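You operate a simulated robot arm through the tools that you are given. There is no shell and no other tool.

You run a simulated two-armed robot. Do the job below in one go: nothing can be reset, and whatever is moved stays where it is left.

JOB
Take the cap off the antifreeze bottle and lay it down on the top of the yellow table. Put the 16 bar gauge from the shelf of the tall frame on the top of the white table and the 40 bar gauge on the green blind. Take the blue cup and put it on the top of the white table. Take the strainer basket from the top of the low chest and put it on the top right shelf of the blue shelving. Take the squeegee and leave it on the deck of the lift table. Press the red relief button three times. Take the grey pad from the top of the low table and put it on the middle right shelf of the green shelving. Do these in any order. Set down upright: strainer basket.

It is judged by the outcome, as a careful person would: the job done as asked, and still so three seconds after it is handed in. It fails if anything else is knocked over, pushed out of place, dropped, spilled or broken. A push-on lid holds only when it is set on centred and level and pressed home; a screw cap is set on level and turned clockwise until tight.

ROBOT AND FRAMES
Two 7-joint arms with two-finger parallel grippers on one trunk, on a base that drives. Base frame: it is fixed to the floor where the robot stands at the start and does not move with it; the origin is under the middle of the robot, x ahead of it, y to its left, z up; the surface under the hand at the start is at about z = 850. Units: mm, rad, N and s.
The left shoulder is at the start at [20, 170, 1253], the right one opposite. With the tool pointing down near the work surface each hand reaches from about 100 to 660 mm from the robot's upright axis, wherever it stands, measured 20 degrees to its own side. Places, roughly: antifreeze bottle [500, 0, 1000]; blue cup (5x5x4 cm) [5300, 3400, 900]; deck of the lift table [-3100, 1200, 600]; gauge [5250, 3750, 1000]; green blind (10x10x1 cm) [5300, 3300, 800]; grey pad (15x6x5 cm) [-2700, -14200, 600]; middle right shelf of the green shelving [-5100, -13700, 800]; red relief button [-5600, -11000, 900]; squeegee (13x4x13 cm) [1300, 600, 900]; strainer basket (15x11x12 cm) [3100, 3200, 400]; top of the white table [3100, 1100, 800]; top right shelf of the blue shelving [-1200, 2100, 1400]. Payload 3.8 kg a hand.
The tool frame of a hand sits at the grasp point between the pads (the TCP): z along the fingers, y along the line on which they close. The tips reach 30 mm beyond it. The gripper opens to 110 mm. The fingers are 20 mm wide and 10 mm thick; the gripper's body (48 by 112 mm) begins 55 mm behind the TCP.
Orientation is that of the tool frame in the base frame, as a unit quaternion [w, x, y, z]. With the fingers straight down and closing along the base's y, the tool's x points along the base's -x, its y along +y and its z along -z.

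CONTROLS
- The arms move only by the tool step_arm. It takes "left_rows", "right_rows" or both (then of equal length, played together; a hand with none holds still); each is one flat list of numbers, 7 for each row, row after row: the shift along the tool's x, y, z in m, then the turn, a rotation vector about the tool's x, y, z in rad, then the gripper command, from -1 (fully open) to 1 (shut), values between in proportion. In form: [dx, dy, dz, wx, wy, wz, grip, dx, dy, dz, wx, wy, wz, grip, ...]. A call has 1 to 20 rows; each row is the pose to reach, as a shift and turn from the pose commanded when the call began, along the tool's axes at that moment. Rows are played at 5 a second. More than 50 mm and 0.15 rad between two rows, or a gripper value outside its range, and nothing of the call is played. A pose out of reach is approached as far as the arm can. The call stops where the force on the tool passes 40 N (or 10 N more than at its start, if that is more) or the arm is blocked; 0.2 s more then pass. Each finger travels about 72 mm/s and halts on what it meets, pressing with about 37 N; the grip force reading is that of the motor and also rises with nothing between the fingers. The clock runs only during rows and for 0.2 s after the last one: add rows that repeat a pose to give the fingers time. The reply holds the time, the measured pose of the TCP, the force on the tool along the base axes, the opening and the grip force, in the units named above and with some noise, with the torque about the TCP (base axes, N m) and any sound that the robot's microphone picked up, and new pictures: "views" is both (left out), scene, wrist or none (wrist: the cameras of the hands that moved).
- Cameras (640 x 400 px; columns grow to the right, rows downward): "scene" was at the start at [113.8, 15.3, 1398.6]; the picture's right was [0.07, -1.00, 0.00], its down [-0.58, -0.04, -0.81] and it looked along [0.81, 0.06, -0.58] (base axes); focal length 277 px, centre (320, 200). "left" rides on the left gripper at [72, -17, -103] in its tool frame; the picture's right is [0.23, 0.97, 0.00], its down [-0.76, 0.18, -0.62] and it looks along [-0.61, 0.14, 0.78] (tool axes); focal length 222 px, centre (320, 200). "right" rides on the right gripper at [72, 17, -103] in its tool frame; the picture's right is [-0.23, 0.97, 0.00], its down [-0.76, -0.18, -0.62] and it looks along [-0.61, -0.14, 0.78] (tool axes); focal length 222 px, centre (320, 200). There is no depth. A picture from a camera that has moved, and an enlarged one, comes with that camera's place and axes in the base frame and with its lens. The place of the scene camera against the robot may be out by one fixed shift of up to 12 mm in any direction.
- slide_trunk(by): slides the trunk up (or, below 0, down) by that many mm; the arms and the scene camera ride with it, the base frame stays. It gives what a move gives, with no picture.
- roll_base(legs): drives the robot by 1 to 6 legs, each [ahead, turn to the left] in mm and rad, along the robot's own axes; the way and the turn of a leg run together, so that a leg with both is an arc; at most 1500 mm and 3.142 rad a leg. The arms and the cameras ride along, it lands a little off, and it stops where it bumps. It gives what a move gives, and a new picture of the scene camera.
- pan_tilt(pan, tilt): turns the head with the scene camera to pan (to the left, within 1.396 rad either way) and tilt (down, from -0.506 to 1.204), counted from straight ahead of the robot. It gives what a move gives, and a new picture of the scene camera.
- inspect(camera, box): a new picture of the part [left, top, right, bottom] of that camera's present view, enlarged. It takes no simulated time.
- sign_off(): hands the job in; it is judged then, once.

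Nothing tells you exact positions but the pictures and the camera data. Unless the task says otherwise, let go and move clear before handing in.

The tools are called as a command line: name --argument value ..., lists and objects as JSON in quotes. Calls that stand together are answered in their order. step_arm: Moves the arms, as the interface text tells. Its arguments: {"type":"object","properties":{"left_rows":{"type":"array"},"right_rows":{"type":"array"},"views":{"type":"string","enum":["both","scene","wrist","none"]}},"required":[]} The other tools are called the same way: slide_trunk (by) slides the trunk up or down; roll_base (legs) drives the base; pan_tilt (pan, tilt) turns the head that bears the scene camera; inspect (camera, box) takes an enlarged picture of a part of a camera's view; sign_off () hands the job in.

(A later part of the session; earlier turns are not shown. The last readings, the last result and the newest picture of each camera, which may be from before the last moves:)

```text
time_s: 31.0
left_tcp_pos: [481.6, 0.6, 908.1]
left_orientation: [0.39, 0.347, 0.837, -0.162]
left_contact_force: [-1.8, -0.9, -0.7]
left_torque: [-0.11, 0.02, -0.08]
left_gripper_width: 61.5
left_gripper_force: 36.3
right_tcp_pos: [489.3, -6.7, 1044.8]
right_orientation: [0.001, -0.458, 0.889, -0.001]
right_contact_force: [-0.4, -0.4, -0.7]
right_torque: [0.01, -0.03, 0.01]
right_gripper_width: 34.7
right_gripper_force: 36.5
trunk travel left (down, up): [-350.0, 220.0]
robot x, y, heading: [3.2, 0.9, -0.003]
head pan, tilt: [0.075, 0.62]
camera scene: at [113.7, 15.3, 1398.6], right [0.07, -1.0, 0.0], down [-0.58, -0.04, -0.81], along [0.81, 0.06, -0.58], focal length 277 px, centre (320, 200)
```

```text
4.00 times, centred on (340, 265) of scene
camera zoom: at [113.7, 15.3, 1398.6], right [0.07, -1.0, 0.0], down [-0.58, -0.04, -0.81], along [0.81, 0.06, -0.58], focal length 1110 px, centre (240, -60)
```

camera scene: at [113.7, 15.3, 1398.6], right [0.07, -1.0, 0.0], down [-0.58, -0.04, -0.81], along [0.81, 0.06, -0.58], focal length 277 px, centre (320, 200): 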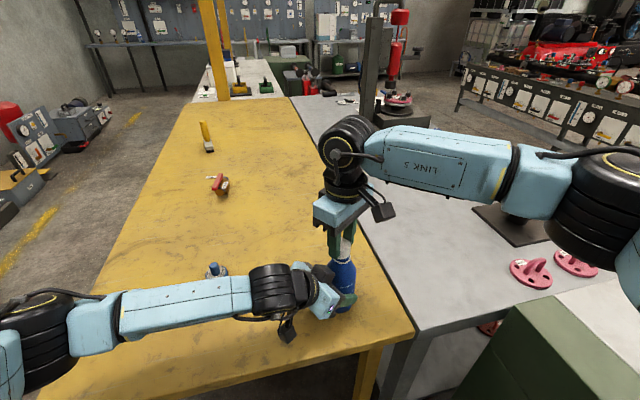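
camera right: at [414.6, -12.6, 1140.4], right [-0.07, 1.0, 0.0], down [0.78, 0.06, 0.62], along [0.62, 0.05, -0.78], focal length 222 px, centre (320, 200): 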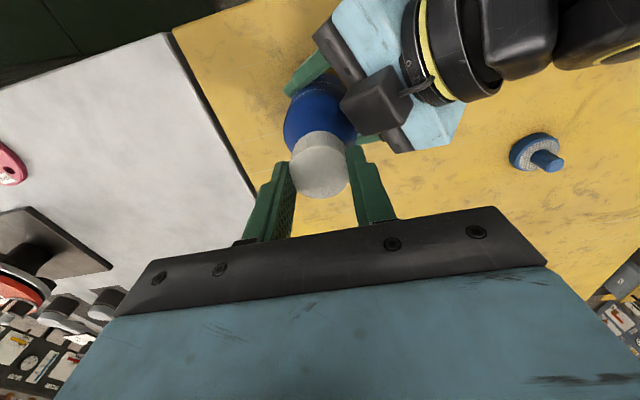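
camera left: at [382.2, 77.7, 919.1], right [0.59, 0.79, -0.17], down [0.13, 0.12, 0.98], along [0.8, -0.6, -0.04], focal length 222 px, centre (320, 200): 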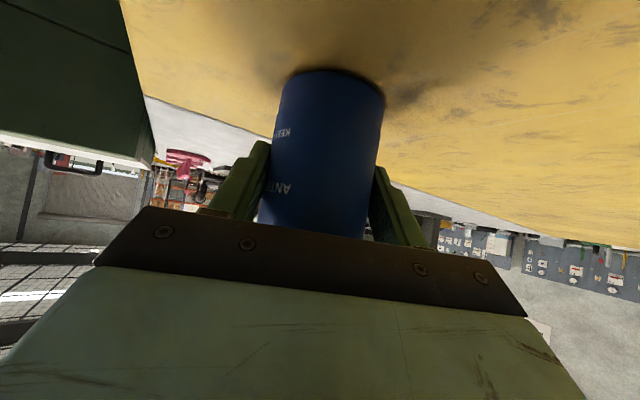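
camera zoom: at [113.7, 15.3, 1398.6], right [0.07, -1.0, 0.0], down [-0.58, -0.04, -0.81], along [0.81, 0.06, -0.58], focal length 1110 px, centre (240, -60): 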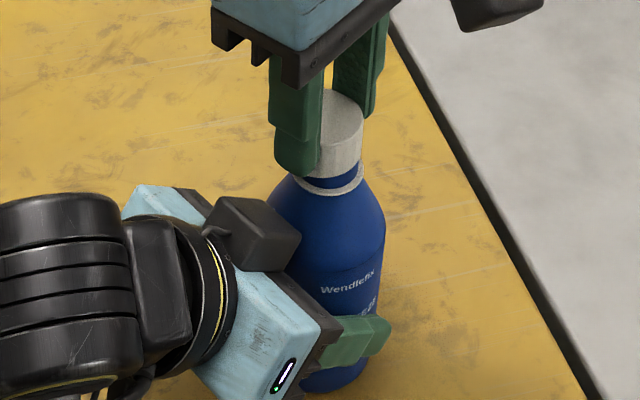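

The cap came free with no pull on it. I lift it 70 mm and carry it forward to a clear spot on the yellow table near (605, 15).

step_arm --right_rows '[0, 0, -0.02, 0, 0, 0, 1, 0, 0, -0.045, 0, 0, 0, 1, 0, 0, -0.07, 0, 0, 0, 1, -0.0277, -0.0273, -0.07, 0, 0, 0, 1, -0.0554, -0.0546, -0.07, 0, 0, 0, 1, -0.0832, -0.0819, -0.07, 0, 0, 0, 1, -0.0832, -0.0819, -0.07, 0, 0, 0, 1]' --views "both"

inspect --camera "scene" --box '[280, 140, 400, 300]'

```text
time_s: 32.6
left_tcp_pos: [481.9, 0.7, 908.5]
left_orientation: [0.39, 0.347, 0.837, -0.162]
left_contact_force: [0.6, 0.5, -0.5]
left_torque: [-0.07, -0.02, 0.02]
left_gripper_width: 61.7
left_gripper_force: 36.8
right_tcp_pos: [507.8, -1.9, 1115.0]
right_orientation: [0.001, -0.456, 0.89, 0.0]
right_contact_force: [0.0, -0.5, 0.3]
right_torque: [0.01, 0.0, 0.0]
right_gripper_width: 34.8
right_gripper_force: 36.7
right hand out of reach, approached as far as the arm can: row 4, 5, 6, 7
trunk travel left (down, up): [-350.0, 220.0]
robot x, y, heading: [-1.8, 0.7, -0.0]
head pan, tilt: [0.075, 0.62]
camera scene: at [113.8, 15.4, 1398.6], right [0.07, -1.0, 0.0], down [-0.58, -0.04, -0.81], along [0.81, 0.06, -0.58], focal length 277 px, centre (320, 200)
camera right: at [452.0, -50.5, 1218.0], right [-0.66, 0.75, 0.0], down [0.59, 0.52, 0.62], along [0.47, 0.41, -0.78], focal length 222 px, centre (320, 200)
```

scene: 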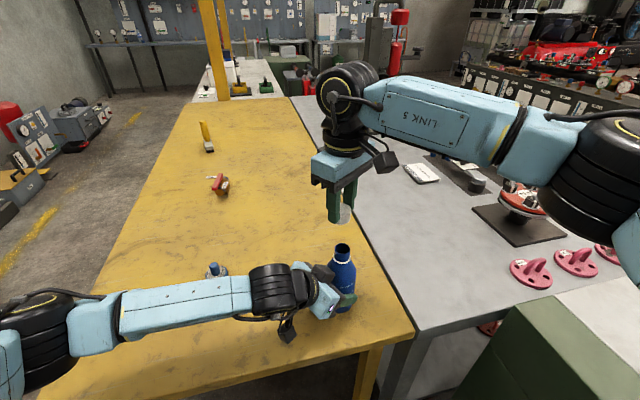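
right: 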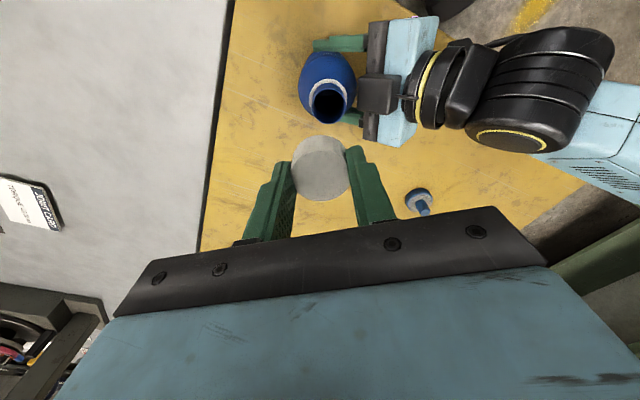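

```text
2.50 times, centred on (340, 220) of scene
camera zoom: at [113.8, 15.4, 1398.6], right [0.07, -1.0, 0.0], down [-0.58, -0.04, -0.81], along [0.81, 0.06, -0.58], focal length 694 px, centre (270, 150)
```

zoom: 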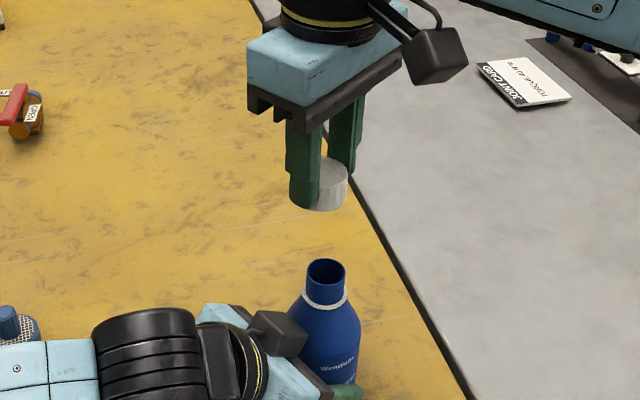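

The cap is off and held, with the bottle still standing in the left hand. I turn the wrist to keep its camera away from the bottle and carry the cap to about (600, 10).

step_arm --right_rows '[-0.0042, -0.0045, 0, 0, 0, 0.145, 1, -0.0084, -0.009, 0, 0, 0, 0.29, 1, -0.0127, -0.0136, 0, 0, 0, 0.434, 1, -0.0169, -0.0181, 0, 0, 0, 0.579, 1, -0.0211, -0.0226, 0, 0, 0, 0.724, 1, -0.0253, -0.0271, 0, 0, 0, 0.868, 1, -0.0295, -0.0316, 0, 0, 0, 1.013, 1, -0.0338, -0.0362, 0, 0, 0, 1.158, 1, -0.038, -0.0407, 0, 0, 0, 1.302, 1, -0.0422, -0.0452, 0, 0, 0, 1.447, 1, -0.0464, -0.0497, 0, 0, 0, 1.592, 1, -0.0506, -0.0542, 0, 0, 0, 1.736, 1, -0.0549, -0.0588, 0, 0, 0, 1.881, 1, -0.0591, -0.0633, 0, 0, 0, 2.026, 1, -0.0633, -0.0678, 0, 0, 0, 2.17, 1, -0.0633, -0.0678, 0, 0, 0, 2.17, 1]' --views "both"

```text
time_s: 36.0
left_tcp_pos: [481.2, 2.1, 909.1]
left_orientation: [0.39, 0.347, 0.838, -0.161]
left_contact_force: [-0.7, 3.7, 3.5]
left_torque: [-0.25, -0.06, 0.0]
left_gripper_width: 61.5
left_gripper_force: 37.1
right_tcp_pos: [590.9, 5.2, 1114.8]
right_orientation: [0.001, 0.573, 0.82, 0.0]
right_contact_force: [0.4, -0.2, -0.3]
right_torque: [0.01, -0.02, 0.0]
right_gripper_width: 34.7
right_gripper_force: 37.1
right hand out of reach, approached as far as the arm can: row 14, 15, 16
trunk travel left (down, up): [-350.0, 220.0]
robot x, y, heading: [-3.3, 1.0, -0.006]
head pan, tilt: [0.075, 0.62]
camera scene: at [113.4, 16.5, 1398.7], right [0.07, -1.0, 0.0], down [-0.58, -0.04, -0.81], along [0.81, 0.06, -0.58], focal length 277 px, centre (320, 200)
camera right: at [581.1, 80.4, 1217.4], right [0.99, 0.12, 0.0], down [0.09, -0.78, 0.62], along [0.08, -0.62, -0.78], focal length 222 px, centre (320, 200)
```

scene: 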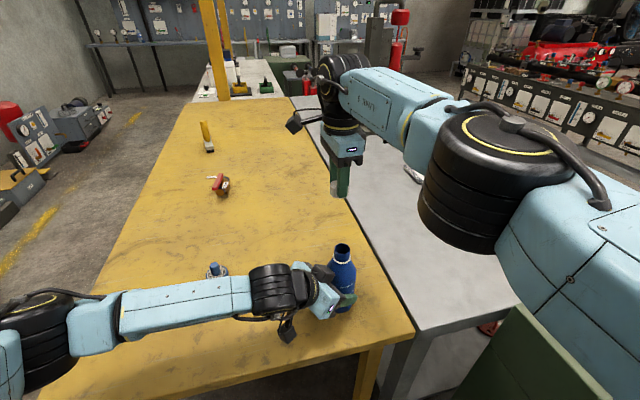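
right: 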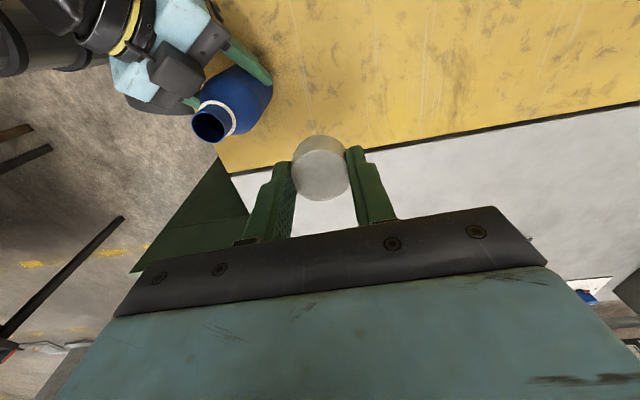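

The cap is safe in the right hand, but the spot here is tight next to the bottle. I'll first release the bottle with the left hand and retreat along its tool axis, then set the cap down on the freed left side.

step_arm --left_rows '[0, 0, 0, 0, 0, 0, 0, 0, 0, 0, 0, 0, 0, -1, 0, 0, 0, 0, 0, 0, -1, 0, 0, -0.02, 0, 0, 0, -1, 0, 0, -0.05, 0, 0, 0, -1, 0, 0, -0.085, 0, 0, 0, -1, 0, 0, -0.12, 0, 0, 0, -1, 0, 0, -0.12, 0, 0, 0, -1]' --views "both"

```text
time_s: 37.8
left_tcp_pos: [417.1, 66.3, 984.2]
left_orientation: [0.391, 0.347, 0.837, -0.162]
left_contact_force: [0.3, 0.2, -0.1]
left_torque: [-0.02, 0.03, -0.03]
left_gripper_width: 110.1
left_gripper_force: 0.2
right_tcp_pos: [590.9, 4.2, 1113.2]
right_orientation: [0.001, 0.573, 0.82, -0.001]
right_contact_force: [-0.4, -0.1, -0.2]
right_torque: [-0.02, -0.02, 0.0]
right_gripper_width: 34.5
right_gripper_force: 36.8
trunk travel left (down, up): [-350.0, 220.0]
robot x, y, heading: [-1.9, 0.5, -0.003]
head pan, tilt: [0.075, 0.62]
camera scene: at [114.1, 15.1, 1398.6], right [0.07, -1.0, 0.0], down [-0.58, -0.04, -0.81], along [0.81, 0.06, -0.58], focal length 277 px, centre (320, 200)
camera left: at [316.4, 143.7, 995.7], right [0.59, 0.79, -0.17], down [0.13, 0.12, 0.98], along [0.8, -0.6, -0.04], focal length 222 px, centre (320, 200)
```

scene: 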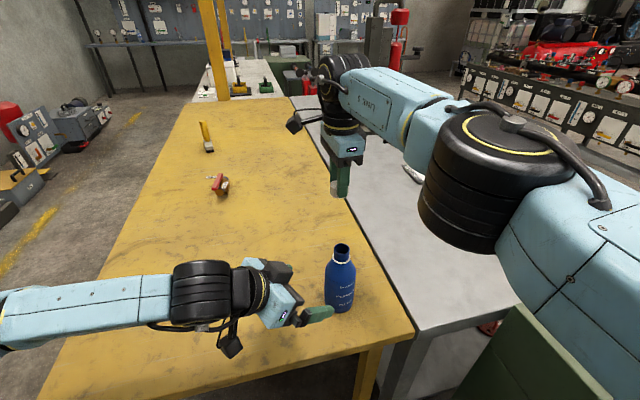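
left: 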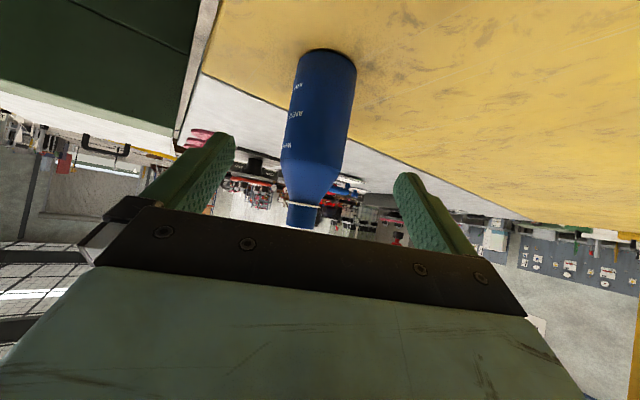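

The bottle stands upright without its cap. I swing the left arm up and away to its own side.

step_arm --left_rows '[0.0002, 0.0146, -0.0215, -0.0285, 0.0689, -0.0612, -1, 0.0003, 0.0292, -0.0429, -0.0571, 0.1378, -0.1224, -1, 0.0005, 0.0437, -0.0644, -0.0856, 0.2066, -0.1836, -1, 0.0006, 0.0583, -0.0858, -0.1141, 0.2755, -0.2448, -1, 0.0008, 0.0729, -0.1073, -0.1426, 0.3444, -0.306, -1, 0.001, 0.0875, -0.1287, -0.1712, 0.4133, -0.3672, -1, 0.0011, 0.1021, -0.1502, -0.1997, 0.4821, -0.4283, -1, 0.0013, 0.1166, -0.1716, -0.2282, 0.551, -0.4895, -1, 0.0014, 0.1312, -0.1931, -0.2567, 0.6199, -0.5507, -1, 0.0016, 0.1458, -0.2145, -0.2853, 0.6888, -0.6119, -1, 0.0017, 0.1604, -0.236, -0.3138, 0.7576, -0.6731, -1, 0.0019, 0.175, -0.2574, -0.3423, 0.8265, -0.7343, -1, 0.0019, 0.175, -0.2574, -0.3423, 0.8265, -0.7343, -1]' --views "scene"

```text
time_s: 40.6
left_tcp_pos: [400.0, 329.3, 1148.7]
left_orientation: [-0.001, -0.001, 1.0, 0.0]
left_contact_force: [0.0, 0.8, 0.4]
left_torque: [0.03, -0.01, -0.01]
left_gripper_width: 110.1
left_gripper_force: 0.1
right_tcp_pos: [591.0, 5.8, 1113.8]
right_orientation: [0.0, 0.572, 0.82, -0.001]
right_contact_force: [-0.3, 0.6, 0.3]
right_torque: [-0.01, 0.0, -0.02]
right_gripper_width: 34.6
right_gripper_force: 37.4
trunk travel left (down, up): [-350.0, 220.0]
robot x, y, heading: [2.7, -0.9, -0.0]
head pan, tilt: [0.075, 0.62]
camera scene: at [113.7, 15.2, 1398.6], right [0.07, -1.0, 0.0], down [-0.58, -0.04, -0.81], along [0.81, 0.06, -0.58], focal length 277 px, centre (320, 200)
```

scene: 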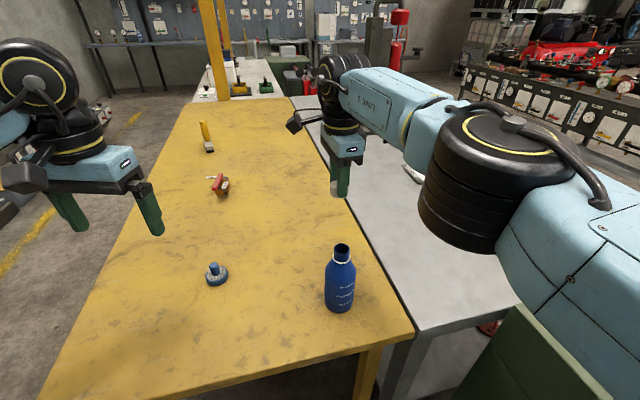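

The left arm is clear. I bring the cap over to about (510, 110) and descend to just above the table.

step_arm --right_rows '[0.0316, -0.01, 0, 0, 0, 0, 1, 0.0633, -0.02, 0, 0, 0, 0, 1, 0.0949, -0.03, 0, 0, 0, 0, 1, 0.1265, -0.04, 0, 0, 0, 0, 1, 0.1265, -0.04, 0.045, 0, 0, 0, 1, 0.1265, -0.04, 0.09, 0, 0, 0, 1, 0.1265, -0.04, 0.135, 0, 0, 0, 1, 0.1265, -0.04, 0.17, 0, 0, 0, 1, 0.1265, -0.04, 0.2, 0, 0, 0, 1, 0.1265, -0.04, 0.2, 0, 0, 0, 1]' --views "both"

inspect --camera "scene" --box '[200, 180, 400, 340]'

```text
time_s: 42.8
left_tcp_pos: [400.8, 329.3, 1150.4]
left_orientation: [-0.001, 0.001, 1.0, 0.0]
left_contact_force: [-0.3, -0.1, -0.8]
left_torque: [0.03, 0.01, 0.02]
left_gripper_width: 110.3
left_gripper_force: 0.0
right_tcp_pos: [508.7, 109.6, 912.8]
right_orientation: [0.001, 0.574, 0.819, 0.0]
right_contact_force: [-0.5, 1.0, -0.8]
right_torque: [0.02, 0.02, -0.02]
right_gripper_width: 34.7
right_gripper_force: 37.4
trunk travel left (down, up): [-350.0, 220.0]
robot x, y, heading: [3.2, -1.0, 0.001]
head pan, tilt: [0.075, 0.62]
camera scene: at [113.7, 15.1, 1398.6], right [0.07, -1.0, 0.0], down [-0.58, -0.04, -0.81], along [0.81, 0.06, -0.58], focal length 277 px, centre (320, 200)
camera right: at [499.6, 183.9, 1016.4], right [0.99, 0.12, 0.0], down [0.09, -0.78, 0.62], along [0.08, -0.62, -0.78], focal length 222 px, centre (320, 200)
```

scene: 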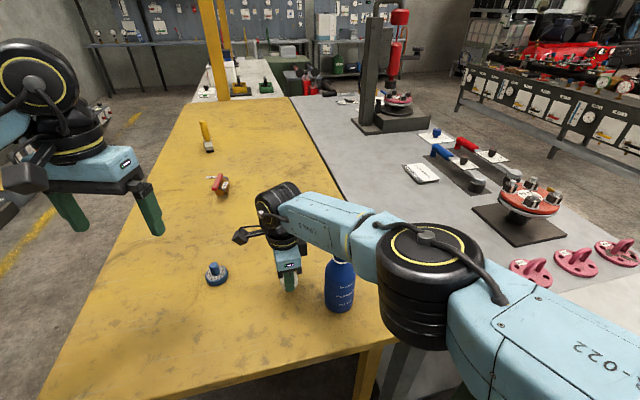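
right: 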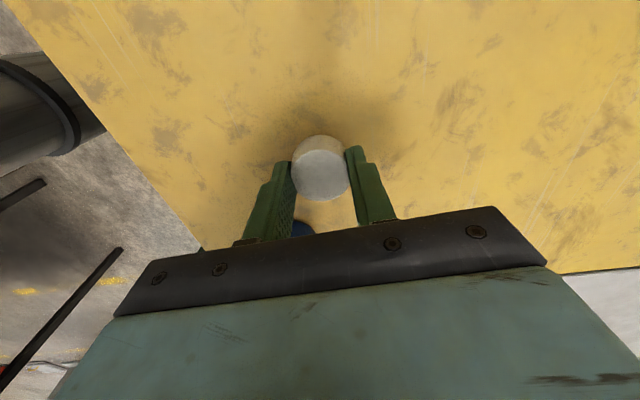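

```text
2.50 times, centred on (300, 260) of scene
camera zoom: at [113.7, 15.1, 1398.6], right [0.07, -1.0, 0.0], down [-0.58, -0.04, -0.81], along [0.81, 0.06, -0.58], focal length 694 px, centre (370, 50)
```

zoom: 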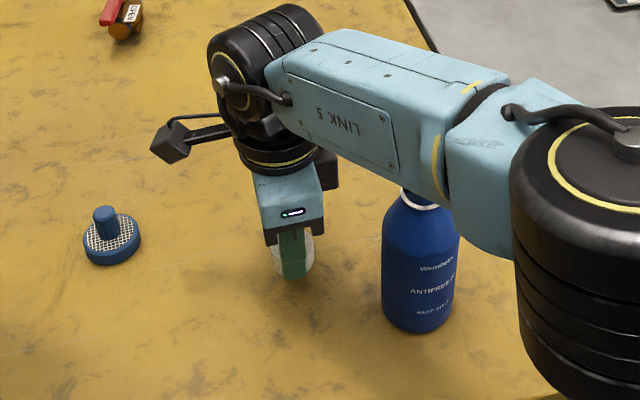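

The forearm would pass too close over the bottle here. I lift again, shift toward (430, 130), where the forearm clears the bottle, and come down to about the same height.

step_arm --right_rows '[0, 0, -0.035, 0, 0, 0, 1, 0, 0, -0.07, 0, 0, 0, 1, 0.023, -0.0336, -0.07, 0, 0, 0, 1, 0.046, -0.0673, -0.07, 0, 0, 0, 1, 0.046, -0.0673, -0.035, 0, 0, 0, 1, 0.046, -0.0673, 0, 0, 0, 0, 1, 0.046, -0.0673, 0, 0, 0, 0, 1]' --views "both"

inspect --camera "scene" --box '[200, 180, 400, 340]'

```text
time_s: 44.4
left_tcp_pos: [400.1, 328.7, 1147.8]
left_orientation: [-0.001, 0.0, 1.0, 0.0]
left_contact_force: [-0.3, 0.3, -0.8]
left_torque: [0.01, 0.01, 0.03]
left_gripper_width: 110.1
left_gripper_force: 0.0
right_tcp_pos: [430.4, 129.1, 913.1]
right_orientation: [0.0, 0.573, 0.82, 0.0]
right_contact_force: [-0.3, 0.3, 0.3]
right_torque: [0.01, 0.0, -0.02]
right_gripper_width: 35.0
right_gripper_force: 37.3
trunk travel left (down, up): [-350.0, 220.0]
robot x, y, heading: [-2.4, 1.6, 0.001]
head pan, tilt: [0.075, 0.62]
camera scene: at [113.8, 15.2, 1398.6], right [0.07, -1.0, 0.0], down [-0.58, -0.04, -0.81], along [0.81, 0.06, -0.58], focal length 277 px, centre (320, 200)
camera right: at [420.8, 204.0, 1016.9], right [0.99, 0.12, 0.0], down [0.09, -0.78, 0.62], along [0.08, -0.62, -0.78], focal length 222 px, centre (320, 200)
```

scene: 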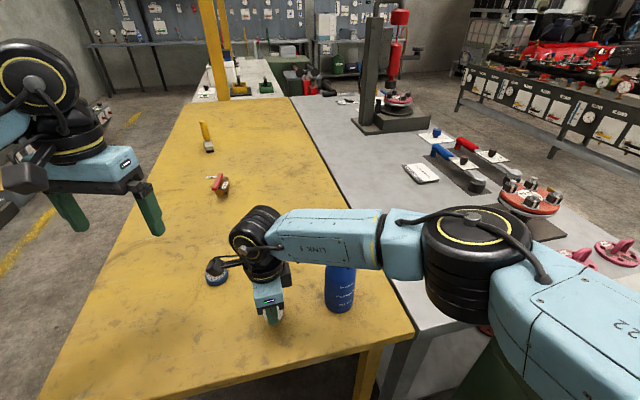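
right: 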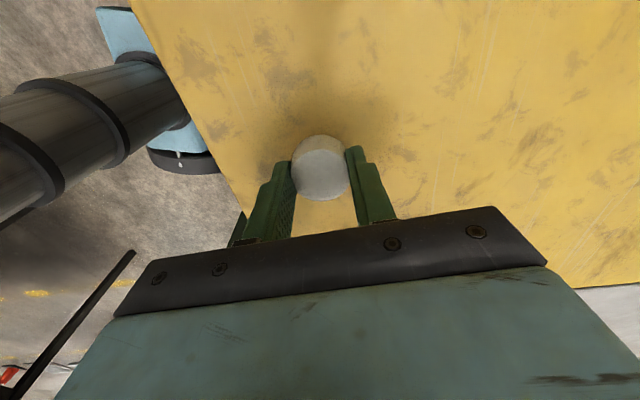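

```text
2.50 times, centred on (300, 260) of scene
camera zoom: at [113.8, 15.2, 1398.6], right [0.07, -1.0, 0.0], down [-0.58, -0.04, -0.81], along [0.81, 0.06, -0.58], focal length 694 px, centre (370, 50)
```

zoom: 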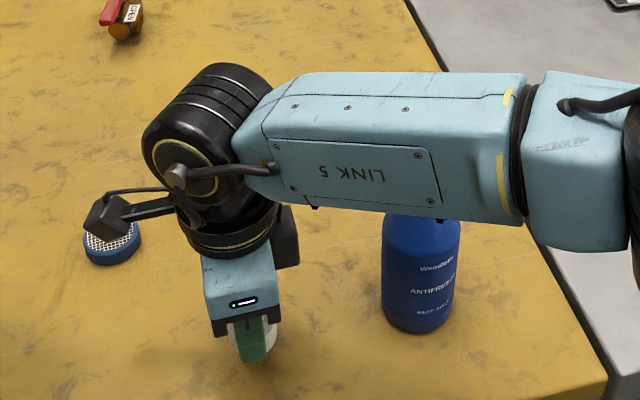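

Now the forearm passes well above the bottle. I descend slowly toward the table and watch the contact force.

step_arm --right_rows '[0, 0, 0.012, 0, 0, 0, 1, 0, 0, 0.02, 0, 0, 0, 1, 0, 0, 0.024, 0, 0, 0, 1, 0, 0, 0.024, 0, 0, 0, 1]' --views "wrist"

inspect --camera "scene" --box '[230, 250, 350, 340]'

```text
time_s: 45.4
left_tcp_pos: [401.3, 330.5, 1149.7]
left_orientation: [0.0, 0.0, 1.0, 0.0]
left_contact_force: [0.8, 0.2, 0.2]
left_torque: [0.0, 0.0, -0.01]
left_gripper_width: 109.9
left_gripper_force: 0.1
right_tcp_pos: [429.9, 129.8, 890.0]
right_orientation: [-0.001, 0.573, 0.82, 0.0]
right_contact_force: [-0.6, -1.1, 0.3]
right_torque: [-0.04, 0.02, -0.02]
right_gripper_width: 34.6
right_gripper_force: 37.0
trunk travel left (down, up): [-350.0, 220.0]
robot x, y, heading: [3.1, 0.2, 0.001]
head pan, tilt: [0.075, 0.62]
camera right: at [420.9, 204.2, 992.5], right [0.99, 0.12, 0.0], down [0.09, -0.78, 0.62], along [0.08, -0.62, -0.78], focal length 222 px, centre (320, 200)
```

right: 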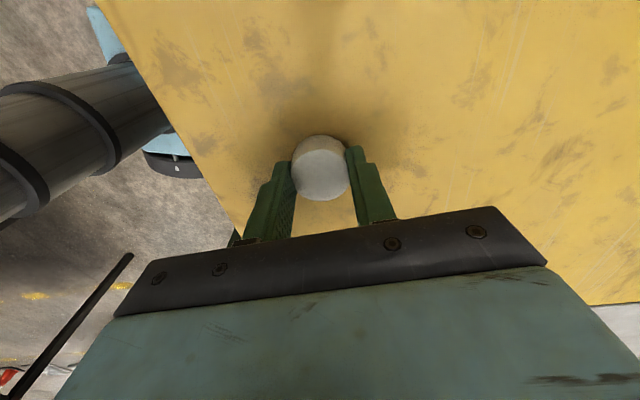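

```text
4.44 times, centred on (290, 295) of scene
camera zoom: at [113.7, 15.3, 1398.6], right [0.07, -1.0, 0.0], down [-0.58, -0.04, -0.81], along [0.81, 0.06, -0.58], focal length 1233 px, centre (453, -222)
```

zoom: 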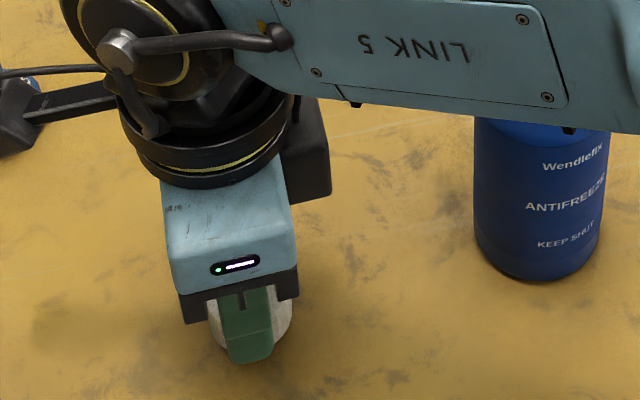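

No contact yet; I go down a few more millimetres step by step.

step_arm --right_rows '[0, 0, 0.003, 0, 0, 0, 1, 0, 0, 0.005, 0, 0, 0, 1, 0, 0, 0.005, 0, 0, 0, 1]' --views "none"

inspect --camera "scene" --box '[230, 250, 350, 340]'

```text
time_s: 46.2
left_tcp_pos: [400.0, 329.3, 1149.2]
left_orientation: [0.002, 0.0, 1.0, 0.0]
left_contact_force: [-1.4, 0.1, -0.2]
left_torque: [-0.04, -0.01, 0.01]
left_gripper_width: 110.2
left_gripper_force: 0.1
right_tcp_pos: [430.3, 129.5, 887.0]
right_orientation: [0.001, 0.573, 0.82, 0.001]
right_contact_force: [0.7, -1.0, 20.2]
right_torque: [-0.18, -0.03, 0.02]
right_gripper_width: 34.8
right_gripper_force: 36.5
trunk travel left (down, up): [-350.0, 220.0]
robot x, y, heading: [3.3, -0.9, -0.0]
head pan, tilt: [0.075, 0.62]
```

```text
4.44 times, centred on (290, 295) of scene
camera zoom: at [112.5, 14.8, 1398.9], right [0.07, -1.0, 0.0], down [-0.58, -0.04, -0.81], along [0.81, 0.06, -0.58], focal length 1233 px, centre (453, -222)
```

zoom: 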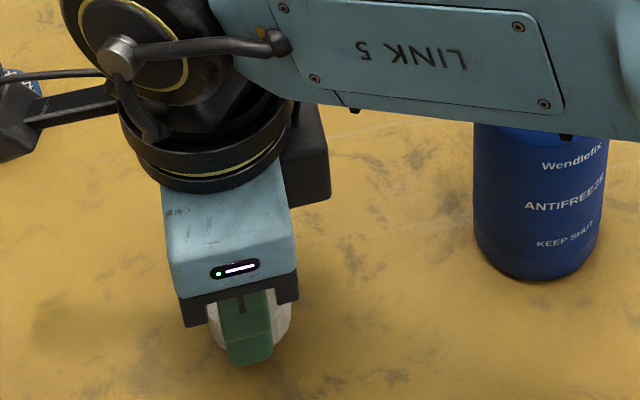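

The cap touches the table (20 N up). I ease off slightly, open and lift the hand clear.

step_arm --right_rows '[0, 0, -0.0025, 0, 0, 0, 1, 0, 0, -0.0025, 0, 0, 0, 0.2, 0, 0, -0.0025, 0, 0, 0, -0.4, 0, 0, -0.0025, 0, 0, 0, -0.4, 0, 0, -0.03, 0, 0, 0, -0.4, 0, 0, -0.07, 0, 0, 0, -0.6, 0, 0, -0.11, 0, 0, 0, -1, 0, 0, -0.15, 0, 0, 0, -1, 0, 0, -0.19, 0, 0, 0, -1, 0, 0, -0.23, 0, 0, 0, -1]' --views "both"

inspect --camera "scene" --box '[200, 220, 400, 360]'

```text
time_s: 48.4
left_tcp_pos: [399.1, 330.8, 1149.2]
left_orientation: [0.0, 0.0, 1.0, 0.0]
left_contact_force: [0.4, 0.1, 0.0]
left_torque: [-0.04, -0.03, 0.01]
left_gripper_width: 110.1
left_gripper_force: 0.0
right_tcp_pos: [431.2, 130.7, 1115.3]
right_orientation: [-0.001, 0.573, 0.819, 0.0]
right_contact_force: [-0.2, 0.4, -0.4]
right_torque: [-0.02, -0.01, -0.01]
right_gripper_width: 110.1
right_gripper_force: 0.0
trunk travel left (down, up): [-350.0, 220.0]
robot x, y, heading: [1.0, 1.4, 0.002]
head pan, tilt: [0.075, 0.62]
camera scene: at [113.4, 15.4, 1398.7], right [0.07, -1.0, 0.0], down [-0.58, -0.04, -0.81], along [0.81, 0.06, -0.58], focal length 277 px, centre (320, 200)
camera right: at [420.9, 204.4, 1218.5], right [0.99, 0.12, 0.0], down [0.09, -0.78, 0.62], along [0.08, -0.62, -0.78], focal length 222 px, centre (320, 200)
```

scene: 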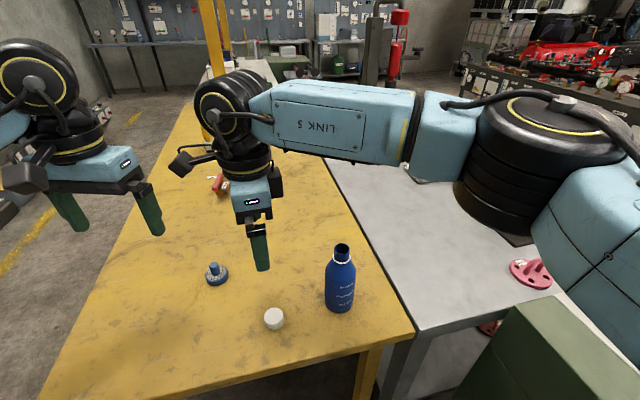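
right: 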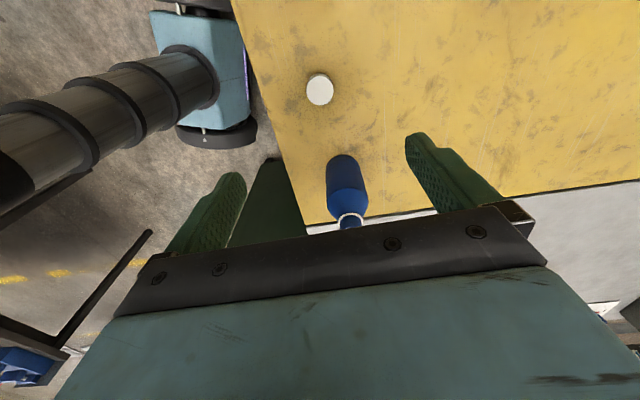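

```text
2.86 times, centred on (300, 290) of scene
camera zoom: at [113.4, 15.4, 1398.7], right [0.07, -1.0, 0.0], down [-0.58, -0.04, -0.81], along [0.81, 0.06, -0.58], focal length 793 px, centre (377, -57)
```

zoom: 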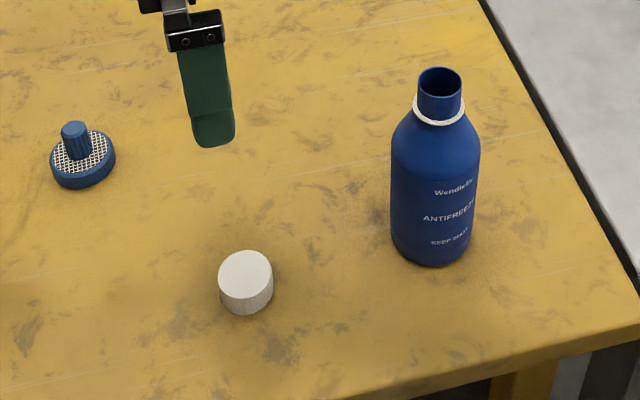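

The cap lies on the yellow table and the bottle stands. I now park the right arm on its side for driving and then look around.

step_arm --right_rows '[-0.033, -0.0207, -0.0085, 0, 0, -0.122, -1, -0.066, -0.0414, -0.017, 0, 0, -0.244, -1, -0.099, -0.0621, -0.0255, 0, 0, -0.366, -1, -0.132, -0.0828, -0.034, 0, 0, -0.488, -1, -0.165, -0.1036, -0.0425, 0, 0, -0.61, -1, -0.198, -0.1243, -0.051, 0, 0, -0.732, -1, -0.231, -0.145, -0.0595, 0, 0, -0.854, -1, -0.264, -0.1657, -0.068, 0, 0, -0.976, -1, -0.297, -0.1864, -0.0765, 0, 0, -1.098, -1, -0.33, -0.2071, -0.085, 0, 0, -1.22, -1]' --left_rows '[0.005, -0.008, -0.005, 0, 0, 0, -1, 0.01, -0.016, -0.01, 0, 0, 0, -1, 0.015, -0.024, -0.015, 0, 0, 0, -1, 0.02, -0.032, -0.02, 0, 0, 0, -1, 0.025, -0.04, -0.025, 0, 0, 0, -1, 0.03, -0.048, -0.03, 0, 0, 0, -1, 0.035, -0.056, -0.035, 0, 0, 0, -1, 0.04, -0.064, -0.04, 0, 0, 0, -1, 0.045, -0.072, -0.045, 0, 0, 0, -1, 0.05, -0.08, -0.05, 0, 0, 0, -1]' --views "none"

pan_tilt --pan 0.0 --tilt 0.3

pan_tilt --pan 0.9 --tilt 0.35

pan_tilt --pan 1.396 --tilt 0.5

pan_tilt --pan -1.0 --tilt 0.4

```text
time_s: 50.6
left_tcp_pos: [348.9, 248.3, 1200.1]
left_orientation: [0.0, 0.0, 1.0, 0.0]
left_contact_force: [0.2, -0.3, -0.1]
left_torque: [0.02, 0.0, 0.0]
left_gripper_width: 110.0
left_gripper_force: 0.0
right_tcp_pos: [349.2, -254.0, 1198.7]
right_orientation: [0.0, -0.001, 1.0, -0.001]
right_contact_force: [0.0, -0.6, -0.5]
right_torque: [0.01, -0.03, 0.03]
right_gripper_width: 109.8
right_gripper_force: 0.0
trunk travel left (down, up): [-350.0, 220.0]
robot x, y, heading: [2.3, -0.0, 0.003]
head pan, tilt: [0.075, 0.62]
```

```text
time_s: 51.4
left_tcp_pos: [349.8, 250.0, 1199.9]
left_orientation: [0.0, 0.0, 1.0, 0.0]
left_contact_force: [0.3, 0.4, 0.2]
left_torque: [-0.01, 0.03, -0.01]
left_gripper_width: 110.0
left_gripper_force: 0.0
right_tcp_pos: [349.9, -251.7, 1200.2]
right_orientation: [0.0, 0.0, 1.0, 0.0]
right_contact_force: [-0.6, -0.5, -0.2]
right_torque: [0.03, 0.02, -0.05]
right_gripper_width: 110.1
right_gripper_force: 0.0
trunk travel left (down, up): [-350.0, 220.0]
robot x, y, heading: [-3.2, -0.8, -0.005]
head pan, tilt: [0.0, 0.3]
camera scene: at [119.5, 8.6, 1427.7], right [0.0, -1.0, 0.0], down [-0.3, 0.0, -0.96], along [0.96, 0.0, -0.3], focal length 277 px, centre (320, 200)
```

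scene: 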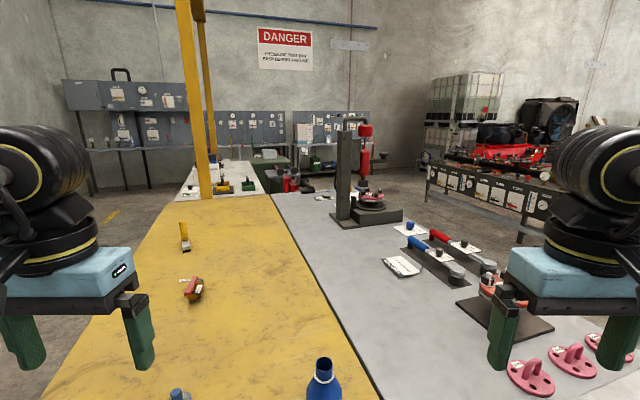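

```text
time_s: 52.6
left_tcp_pos: [350.0, 250.4, 1200.0]
left_orientation: [0.0, -0.001, 1.0, 0.0]
left_contact_force: [-0.5, -0.2, 0.6]
left_torque: [0.04, -0.04, -0.02]
left_gripper_width: 109.9
left_gripper_force: 0.1
right_tcp_pos: [349.6, -251.0, 1198.5]
right_orientation: [0.0, 0.0, 1.0, 0.0]
right_contact_force: [0.4, -0.2, 0.4]
right_torque: [-0.01, -0.03, -0.02]
right_gripper_width: 109.8
right_gripper_force: 0.1
trunk travel left (down, up): [-350.0, 220.0]
robot x, y, heading: [-1.3, 2.0, -0.005]
head pan, tilt: [0.901, 0.351]
camera scene: at [84.1, 81.7, 1423.1], right [0.78, -0.62, 0.0], down [-0.21, -0.27, -0.94], along [0.58, 0.74, -0.34], focal length 277 px, centre (320, 200)
```

scene: 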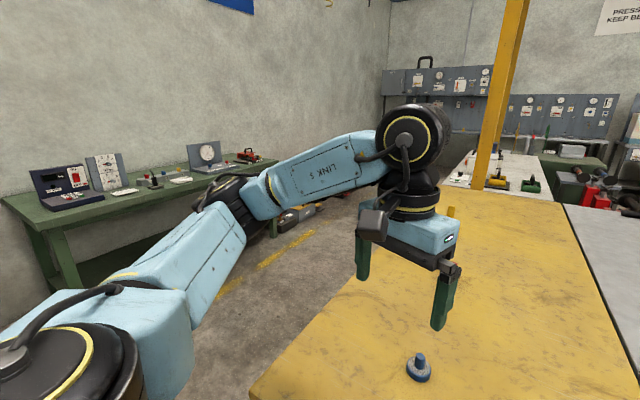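

```text
time_s: 53.5
left_tcp_pos: [349.3, 250.0, 1199.4]
left_orientation: [0.0, 0.0, 1.0, 0.0]
left_contact_force: [-0.3, -0.8, 0.4]
left_torque: [-0.01, 0.03, 0.03]
left_gripper_width: 110.2
left_gripper_force: 0.0
right_tcp_pos: [350.1, -250.7, 1199.1]
right_orientation: [-0.001, 0.001, 1.0, -0.001]
right_contact_force: [0.9, 0.3, 0.6]
right_torque: [0.01, -0.02, 0.02]
right_gripper_width: 110.0
right_gripper_force: 0.0
trunk travel left (down, up): [-350.0, 220.0]
robot x, y, heading: [-4.7, 1.0, 0.0]
head pan, tilt: [1.396, 0.499]
camera scene: at [42.1, 98.4, 1409.4], right [0.98, -0.17, 0.0], down [-0.08, -0.47, -0.88], along [0.15, 0.86, -0.48], focal length 277 px, centre (320, 200)
```

scene: 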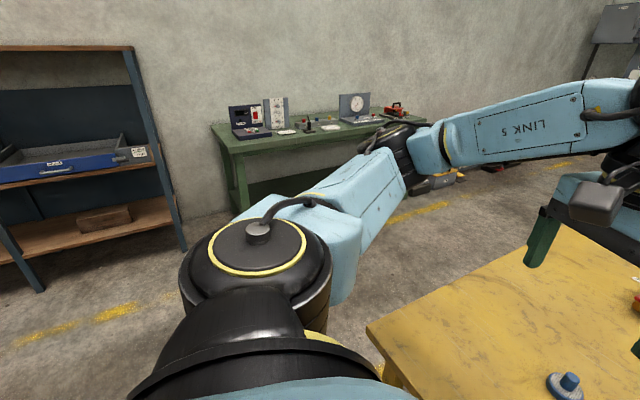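

```text
time_s: 55.7
left_tcp_pos: [348.7, 248.7, 1199.1]
left_orientation: [0.0, 0.0, 1.0, 0.001]
left_contact_force: [-0.7, 0.5, -0.2]
left_torque: [-0.02, -0.04, -0.03]
left_gripper_width: 110.1
left_gripper_force: 0.2
right_tcp_pos: [350.4, -250.7, 1198.9]
right_orientation: [0.001, 0.001, 1.0, 0.0]
right_contact_force: [0.2, 0.5, 0.1]
right_torque: [-0.02, 0.01, 0.02]
right_gripper_width: 110.0
right_gripper_force: 0.1
trunk travel left (down, up): [-350.0, 220.0]
robot x, y, heading: [-0.5, 2.7, 0.001]
head pan, tilt: [-1.0, 0.4]
camera scene: at [76.3, -69.1, 1418.5], right [-0.84, -0.54, 0.0], down [-0.21, 0.33, -0.92], along [0.5, -0.77, -0.39], focal length 277 px, centre (320, 200)
```

scene: 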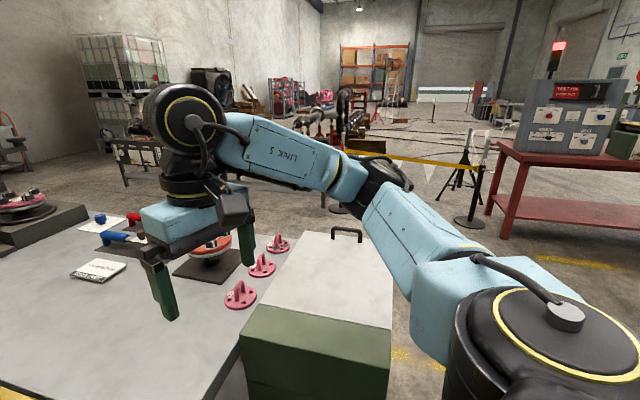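

The yellow table is turned about 17° against my frame, and there is an aisle on its left side between it and a green bench along the wall. I'll drive first to the far left (gauges, cup), so I turn left away from the table corner and move into the aisle.

pan_tilt --pan 0.0 --tilt 0.45

roll_base --legs '[[0, 2.18]]'

```text
time_s: 57.0
left_tcp_pos: [350.4, 250.7, 1200.3]
left_orientation: [0.0, 0.001, 1.0, 0.0]
left_contact_force: [0.9, 0.1, 0.2]
left_torque: [0.02, 0.04, 0.02]
left_gripper_width: 109.9
left_gripper_force: 0.0
right_tcp_pos: [349.8, -251.5, 1199.5]
right_orientation: [-0.001, 0.0, 1.0, 0.0]
right_contact_force: [-0.1, 0.0, 1.1]
right_torque: [0.05, 0.0, -0.01]
right_gripper_width: 109.9
right_gripper_force: 0.0
trunk travel left (down, up): [-350.0, 220.0]
robot x, y, heading: [2.1, 0.1, 0.001]
head pan, tilt: [0.0, 0.45]
camera scene: at [118.1, 8.7, 1413.9], right [0.0, -1.0, 0.0], down [-0.44, 0.0, -0.9], along [0.9, 0.0, -0.44], focal length 277 px, centre (320, 200)
```

scene: 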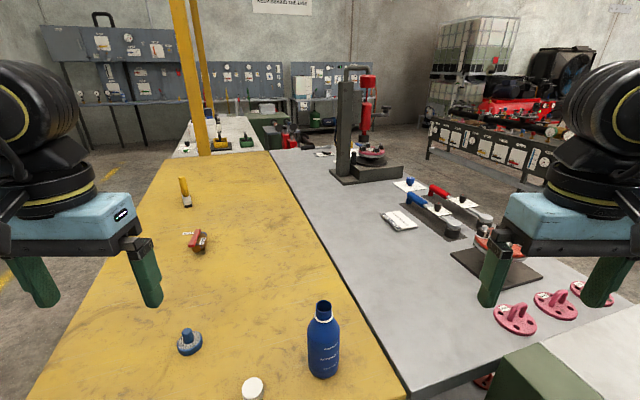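

```text
time_s: 62.6
left_tcp_pos: [-402.9, 146.1, 1198.5]
left_orientation: [0.0, 0.885, -0.465, 0.0]
left_contact_force: [0.1, -0.6, -0.7]
left_torque: [0.01, -0.01, 0.02]
left_gripper_width: 110.1
left_gripper_force: 0.0
right_tcp_pos: [8.2, 430.3, 1199.0]
right_orientation: [0.0, 0.885, -0.465, 0.0]
right_contact_force: [-0.3, -0.5, -0.2]
right_torque: [0.0, -0.01, 0.0]
right_gripper_width: 110.3
right_gripper_force: 0.1
trunk travel left (down, up): [-350.0, 220.0]
robot x, y, heading: [0.5, -2.0, 2.175]
head pan, tilt: [0.0, 0.45]
camera scene: at [-58.9, 101.7, 1413.9], right [0.82, 0.57, 0.0], down [0.25, -0.36, -0.9], along [-0.51, 0.74, -0.44], focal length 277 px, centre (320, 200)
```

scene: 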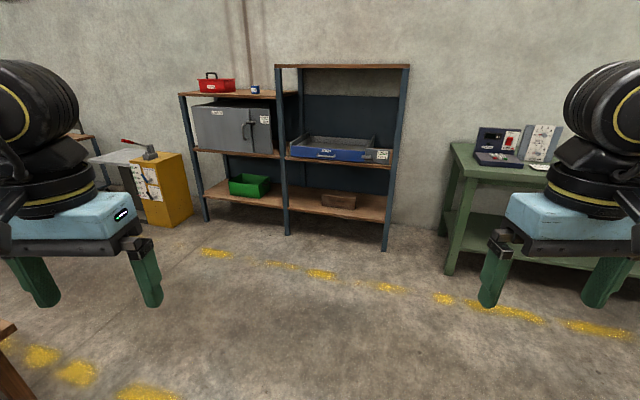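

I see the blue shelving (right bay with an empty top board) and the green bench along the wall. The floor ahead is clear, so I drive into the aisle and turn to run along it.

roll_base --legs '[[1080, 0], [0, -1.88]]'

```text
time_s: 72.6
left_tcp_pos: [-347.3, 1227.6, 1199.1]
left_orientation: [0.0, -0.147, 0.989, 0.0]
left_contact_force: [0.1, -0.4, 0.1]
left_torque: [0.03, 0.02, -0.01]
left_gripper_width: 109.9
left_gripper_force: 0.0
right_tcp_pos: [-202.0, 747.8, 1198.2]
right_orientation: [0.0, -0.147, 0.989, 0.001]
right_contact_force: [-0.5, -0.5, -0.3]
right_torque: [-0.01, 0.0, 0.01]
right_gripper_width: 110.0
right_gripper_force: 0.1
trunk travel left (down, up): [-350.0, 220.0]
robot x, y, heading: [-613.1, 889.9, 0.295]
head pan, tilt: [0.0, 0.45]
camera scene: at [-497.4, 928.8, 1413.9], right [0.29, -0.96, 0.0], down [-0.42, -0.13, -0.9], along [0.86, 0.26, -0.44], focal length 277 px, centre (320, 200)
```

scene: 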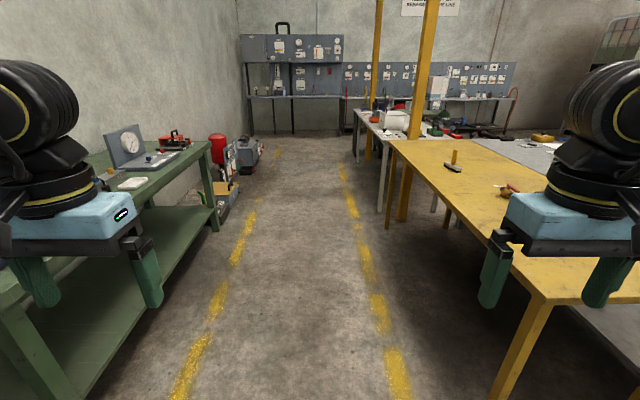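

The aisle is clear, with the gauge cabinets at its far end, the low chest area on the left and the white table on the right. I drive up the aisle.

roll_base --legs '[[0, 0.08], [1400, -0.05], [1200, 0]]'

```text
time_s: 85.8
left_tcp_pos: [2090.4, 2112.1, 1200.1]
left_orientation: [0.0, -0.163, 0.987, -0.001]
left_contact_force: [0.4, -0.1, -0.3]
left_torque: [-0.01, 0.0, 0.01]
left_gripper_width: 110.0
left_gripper_force: 0.1
right_tcp_pos: [2253.1, 1636.3, 1198.3]
right_orientation: [0.0, -0.164, 0.987, 0.0]
right_contact_force: [0.3, 0.3, 0.0]
right_torque: [0.01, 0.01, -0.02]
right_gripper_width: 109.9
right_gripper_force: 0.0
trunk travel left (down, up): [-350.0, 220.0]
robot x, y, heading: [1840.3, 1762.7, 0.327]
head pan, tilt: [0.0, 0.45]
camera scene: at [1953.0, 1807.6, 1413.8], right [0.32, -0.95, 0.0], down [-0.41, -0.14, -0.9], along [0.85, 0.29, -0.44], focal length 277 px, centre (320, 200)
```

scene: 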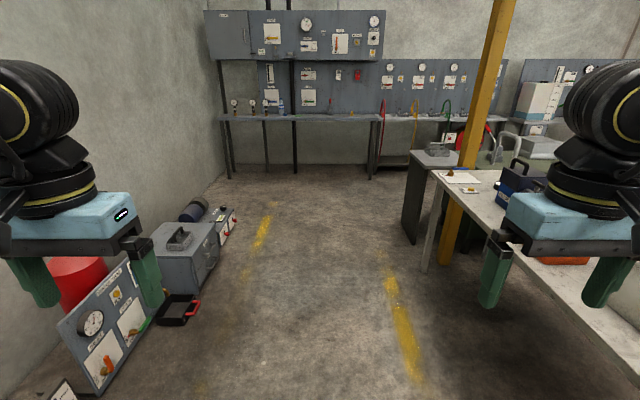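

I see a grey chest on the left floor with something on top, and the tall frame with gauges at the end. I look closer at both.

inspect --camera "scene" --box '[130, 190, 290, 290]'

inspect --camera "scene" --box '[200, 60, 400, 185]'

inspect --camera "scene" --box '[400, 120, 640, 270]'

```text
4.00 times, centred on (210, 240) of scene
camera zoom: at [1953.0, 1807.6, 1413.8], right [0.32, -0.95, 0.0], down [-0.41, -0.14, -0.9], along [0.85, 0.29, -0.44], focal length 1110 px, centre (760, 40)
```

zoom: 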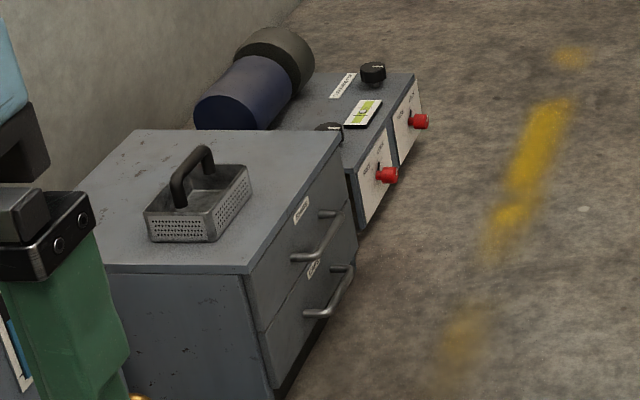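

```text
3.20 times, centred on (300, 122) of scene
camera zoom: at [1953.0, 1807.6, 1413.8], right [0.32, -0.95, 0.0], down [-0.41, -0.14, -0.9], along [0.85, 0.29, -0.44], focal length 888 px, centre (384, 448)
```

zoom: 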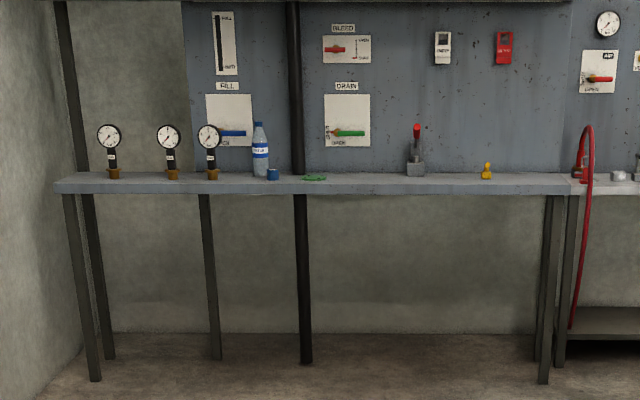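

```text
2.67 times, centred on (520, 195) of scene
camera zoom: at [1953.0, 1807.6, 1413.8], right [0.32, -0.95, 0.0], down [-0.41, -0.14, -0.9], along [0.85, 0.29, -0.44], focal length 740 px, centre (-213, 213)
```

zoom: 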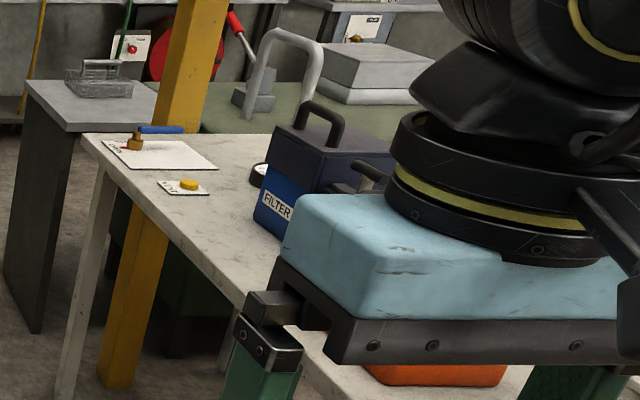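

The basket with a handle sits on the low chest, and three post gauges, the blue cup and the green blind are on the shelf of the tall frame at the end. I drive up the aisle and shift left to face that shelf.

roll_base --legs '[[1500, 0], [900, 0], [0, 0.6], [700, 0], [0, -0.6]]'

inspect --camera "scene" --box '[120, 60, 520, 310]'

```text
time_s: 104.3
left_tcp_pos: [4756.9, 3484.7, 1198.6]
left_orientation: [0.0, -0.176, 0.984, 0.0]
left_contact_force: [-0.2, 0.9, 0.0]
left_torque: [0.02, -0.01, 0.01]
left_gripper_width: 110.1
left_gripper_force: 0.1
right_tcp_pos: [4930.8, 3012.9, 1198.7]
right_orientation: [0.0, -0.176, 0.984, 0.0]
right_contact_force: [0.1, -0.9, -0.2]
right_torque: [0.0, 0.04, 0.01]
right_gripper_width: 110.0
right_gripper_force: 0.0
trunk travel left (down, up): [-350.0, 220.0]
robot x, y, heading: [4514.0, 3129.8, 0.361]
head pan, tilt: [0.0, 0.45]
camera scene: at [4626.1, 3175.8, 1413.9], right [0.35, -0.94, 0.0], down [-0.41, -0.15, -0.9], along [0.84, 0.31, -0.44], focal length 277 px, centre (320, 200)
```

scene: 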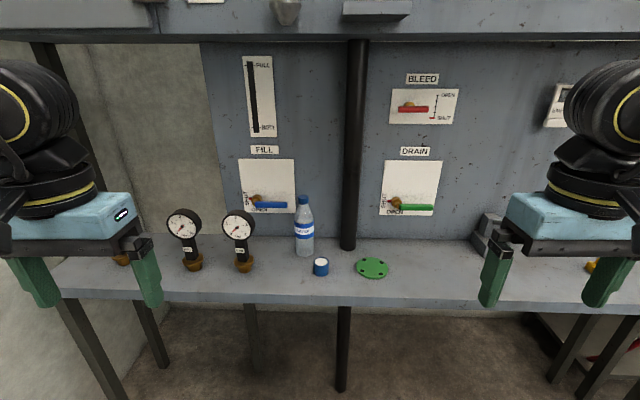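

```text
1.60 times, centred on (320, 185) of scene
camera zoom: at [4626.1, 3175.8, 1413.9], right [0.35, -0.94, 0.0], down [-0.41, -0.15, -0.9], along [0.84, 0.31, -0.44], focal length 444 px, centre (320, 224)
```

zoom: 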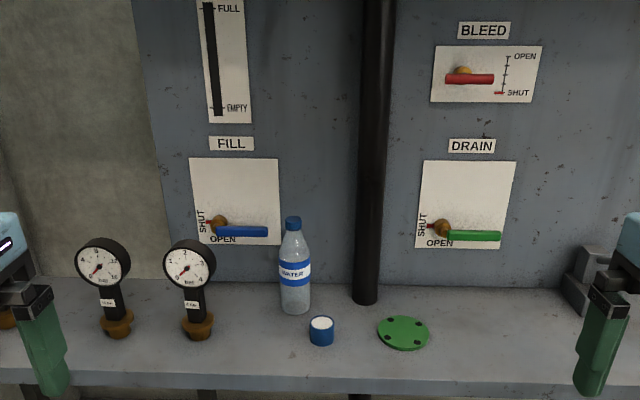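

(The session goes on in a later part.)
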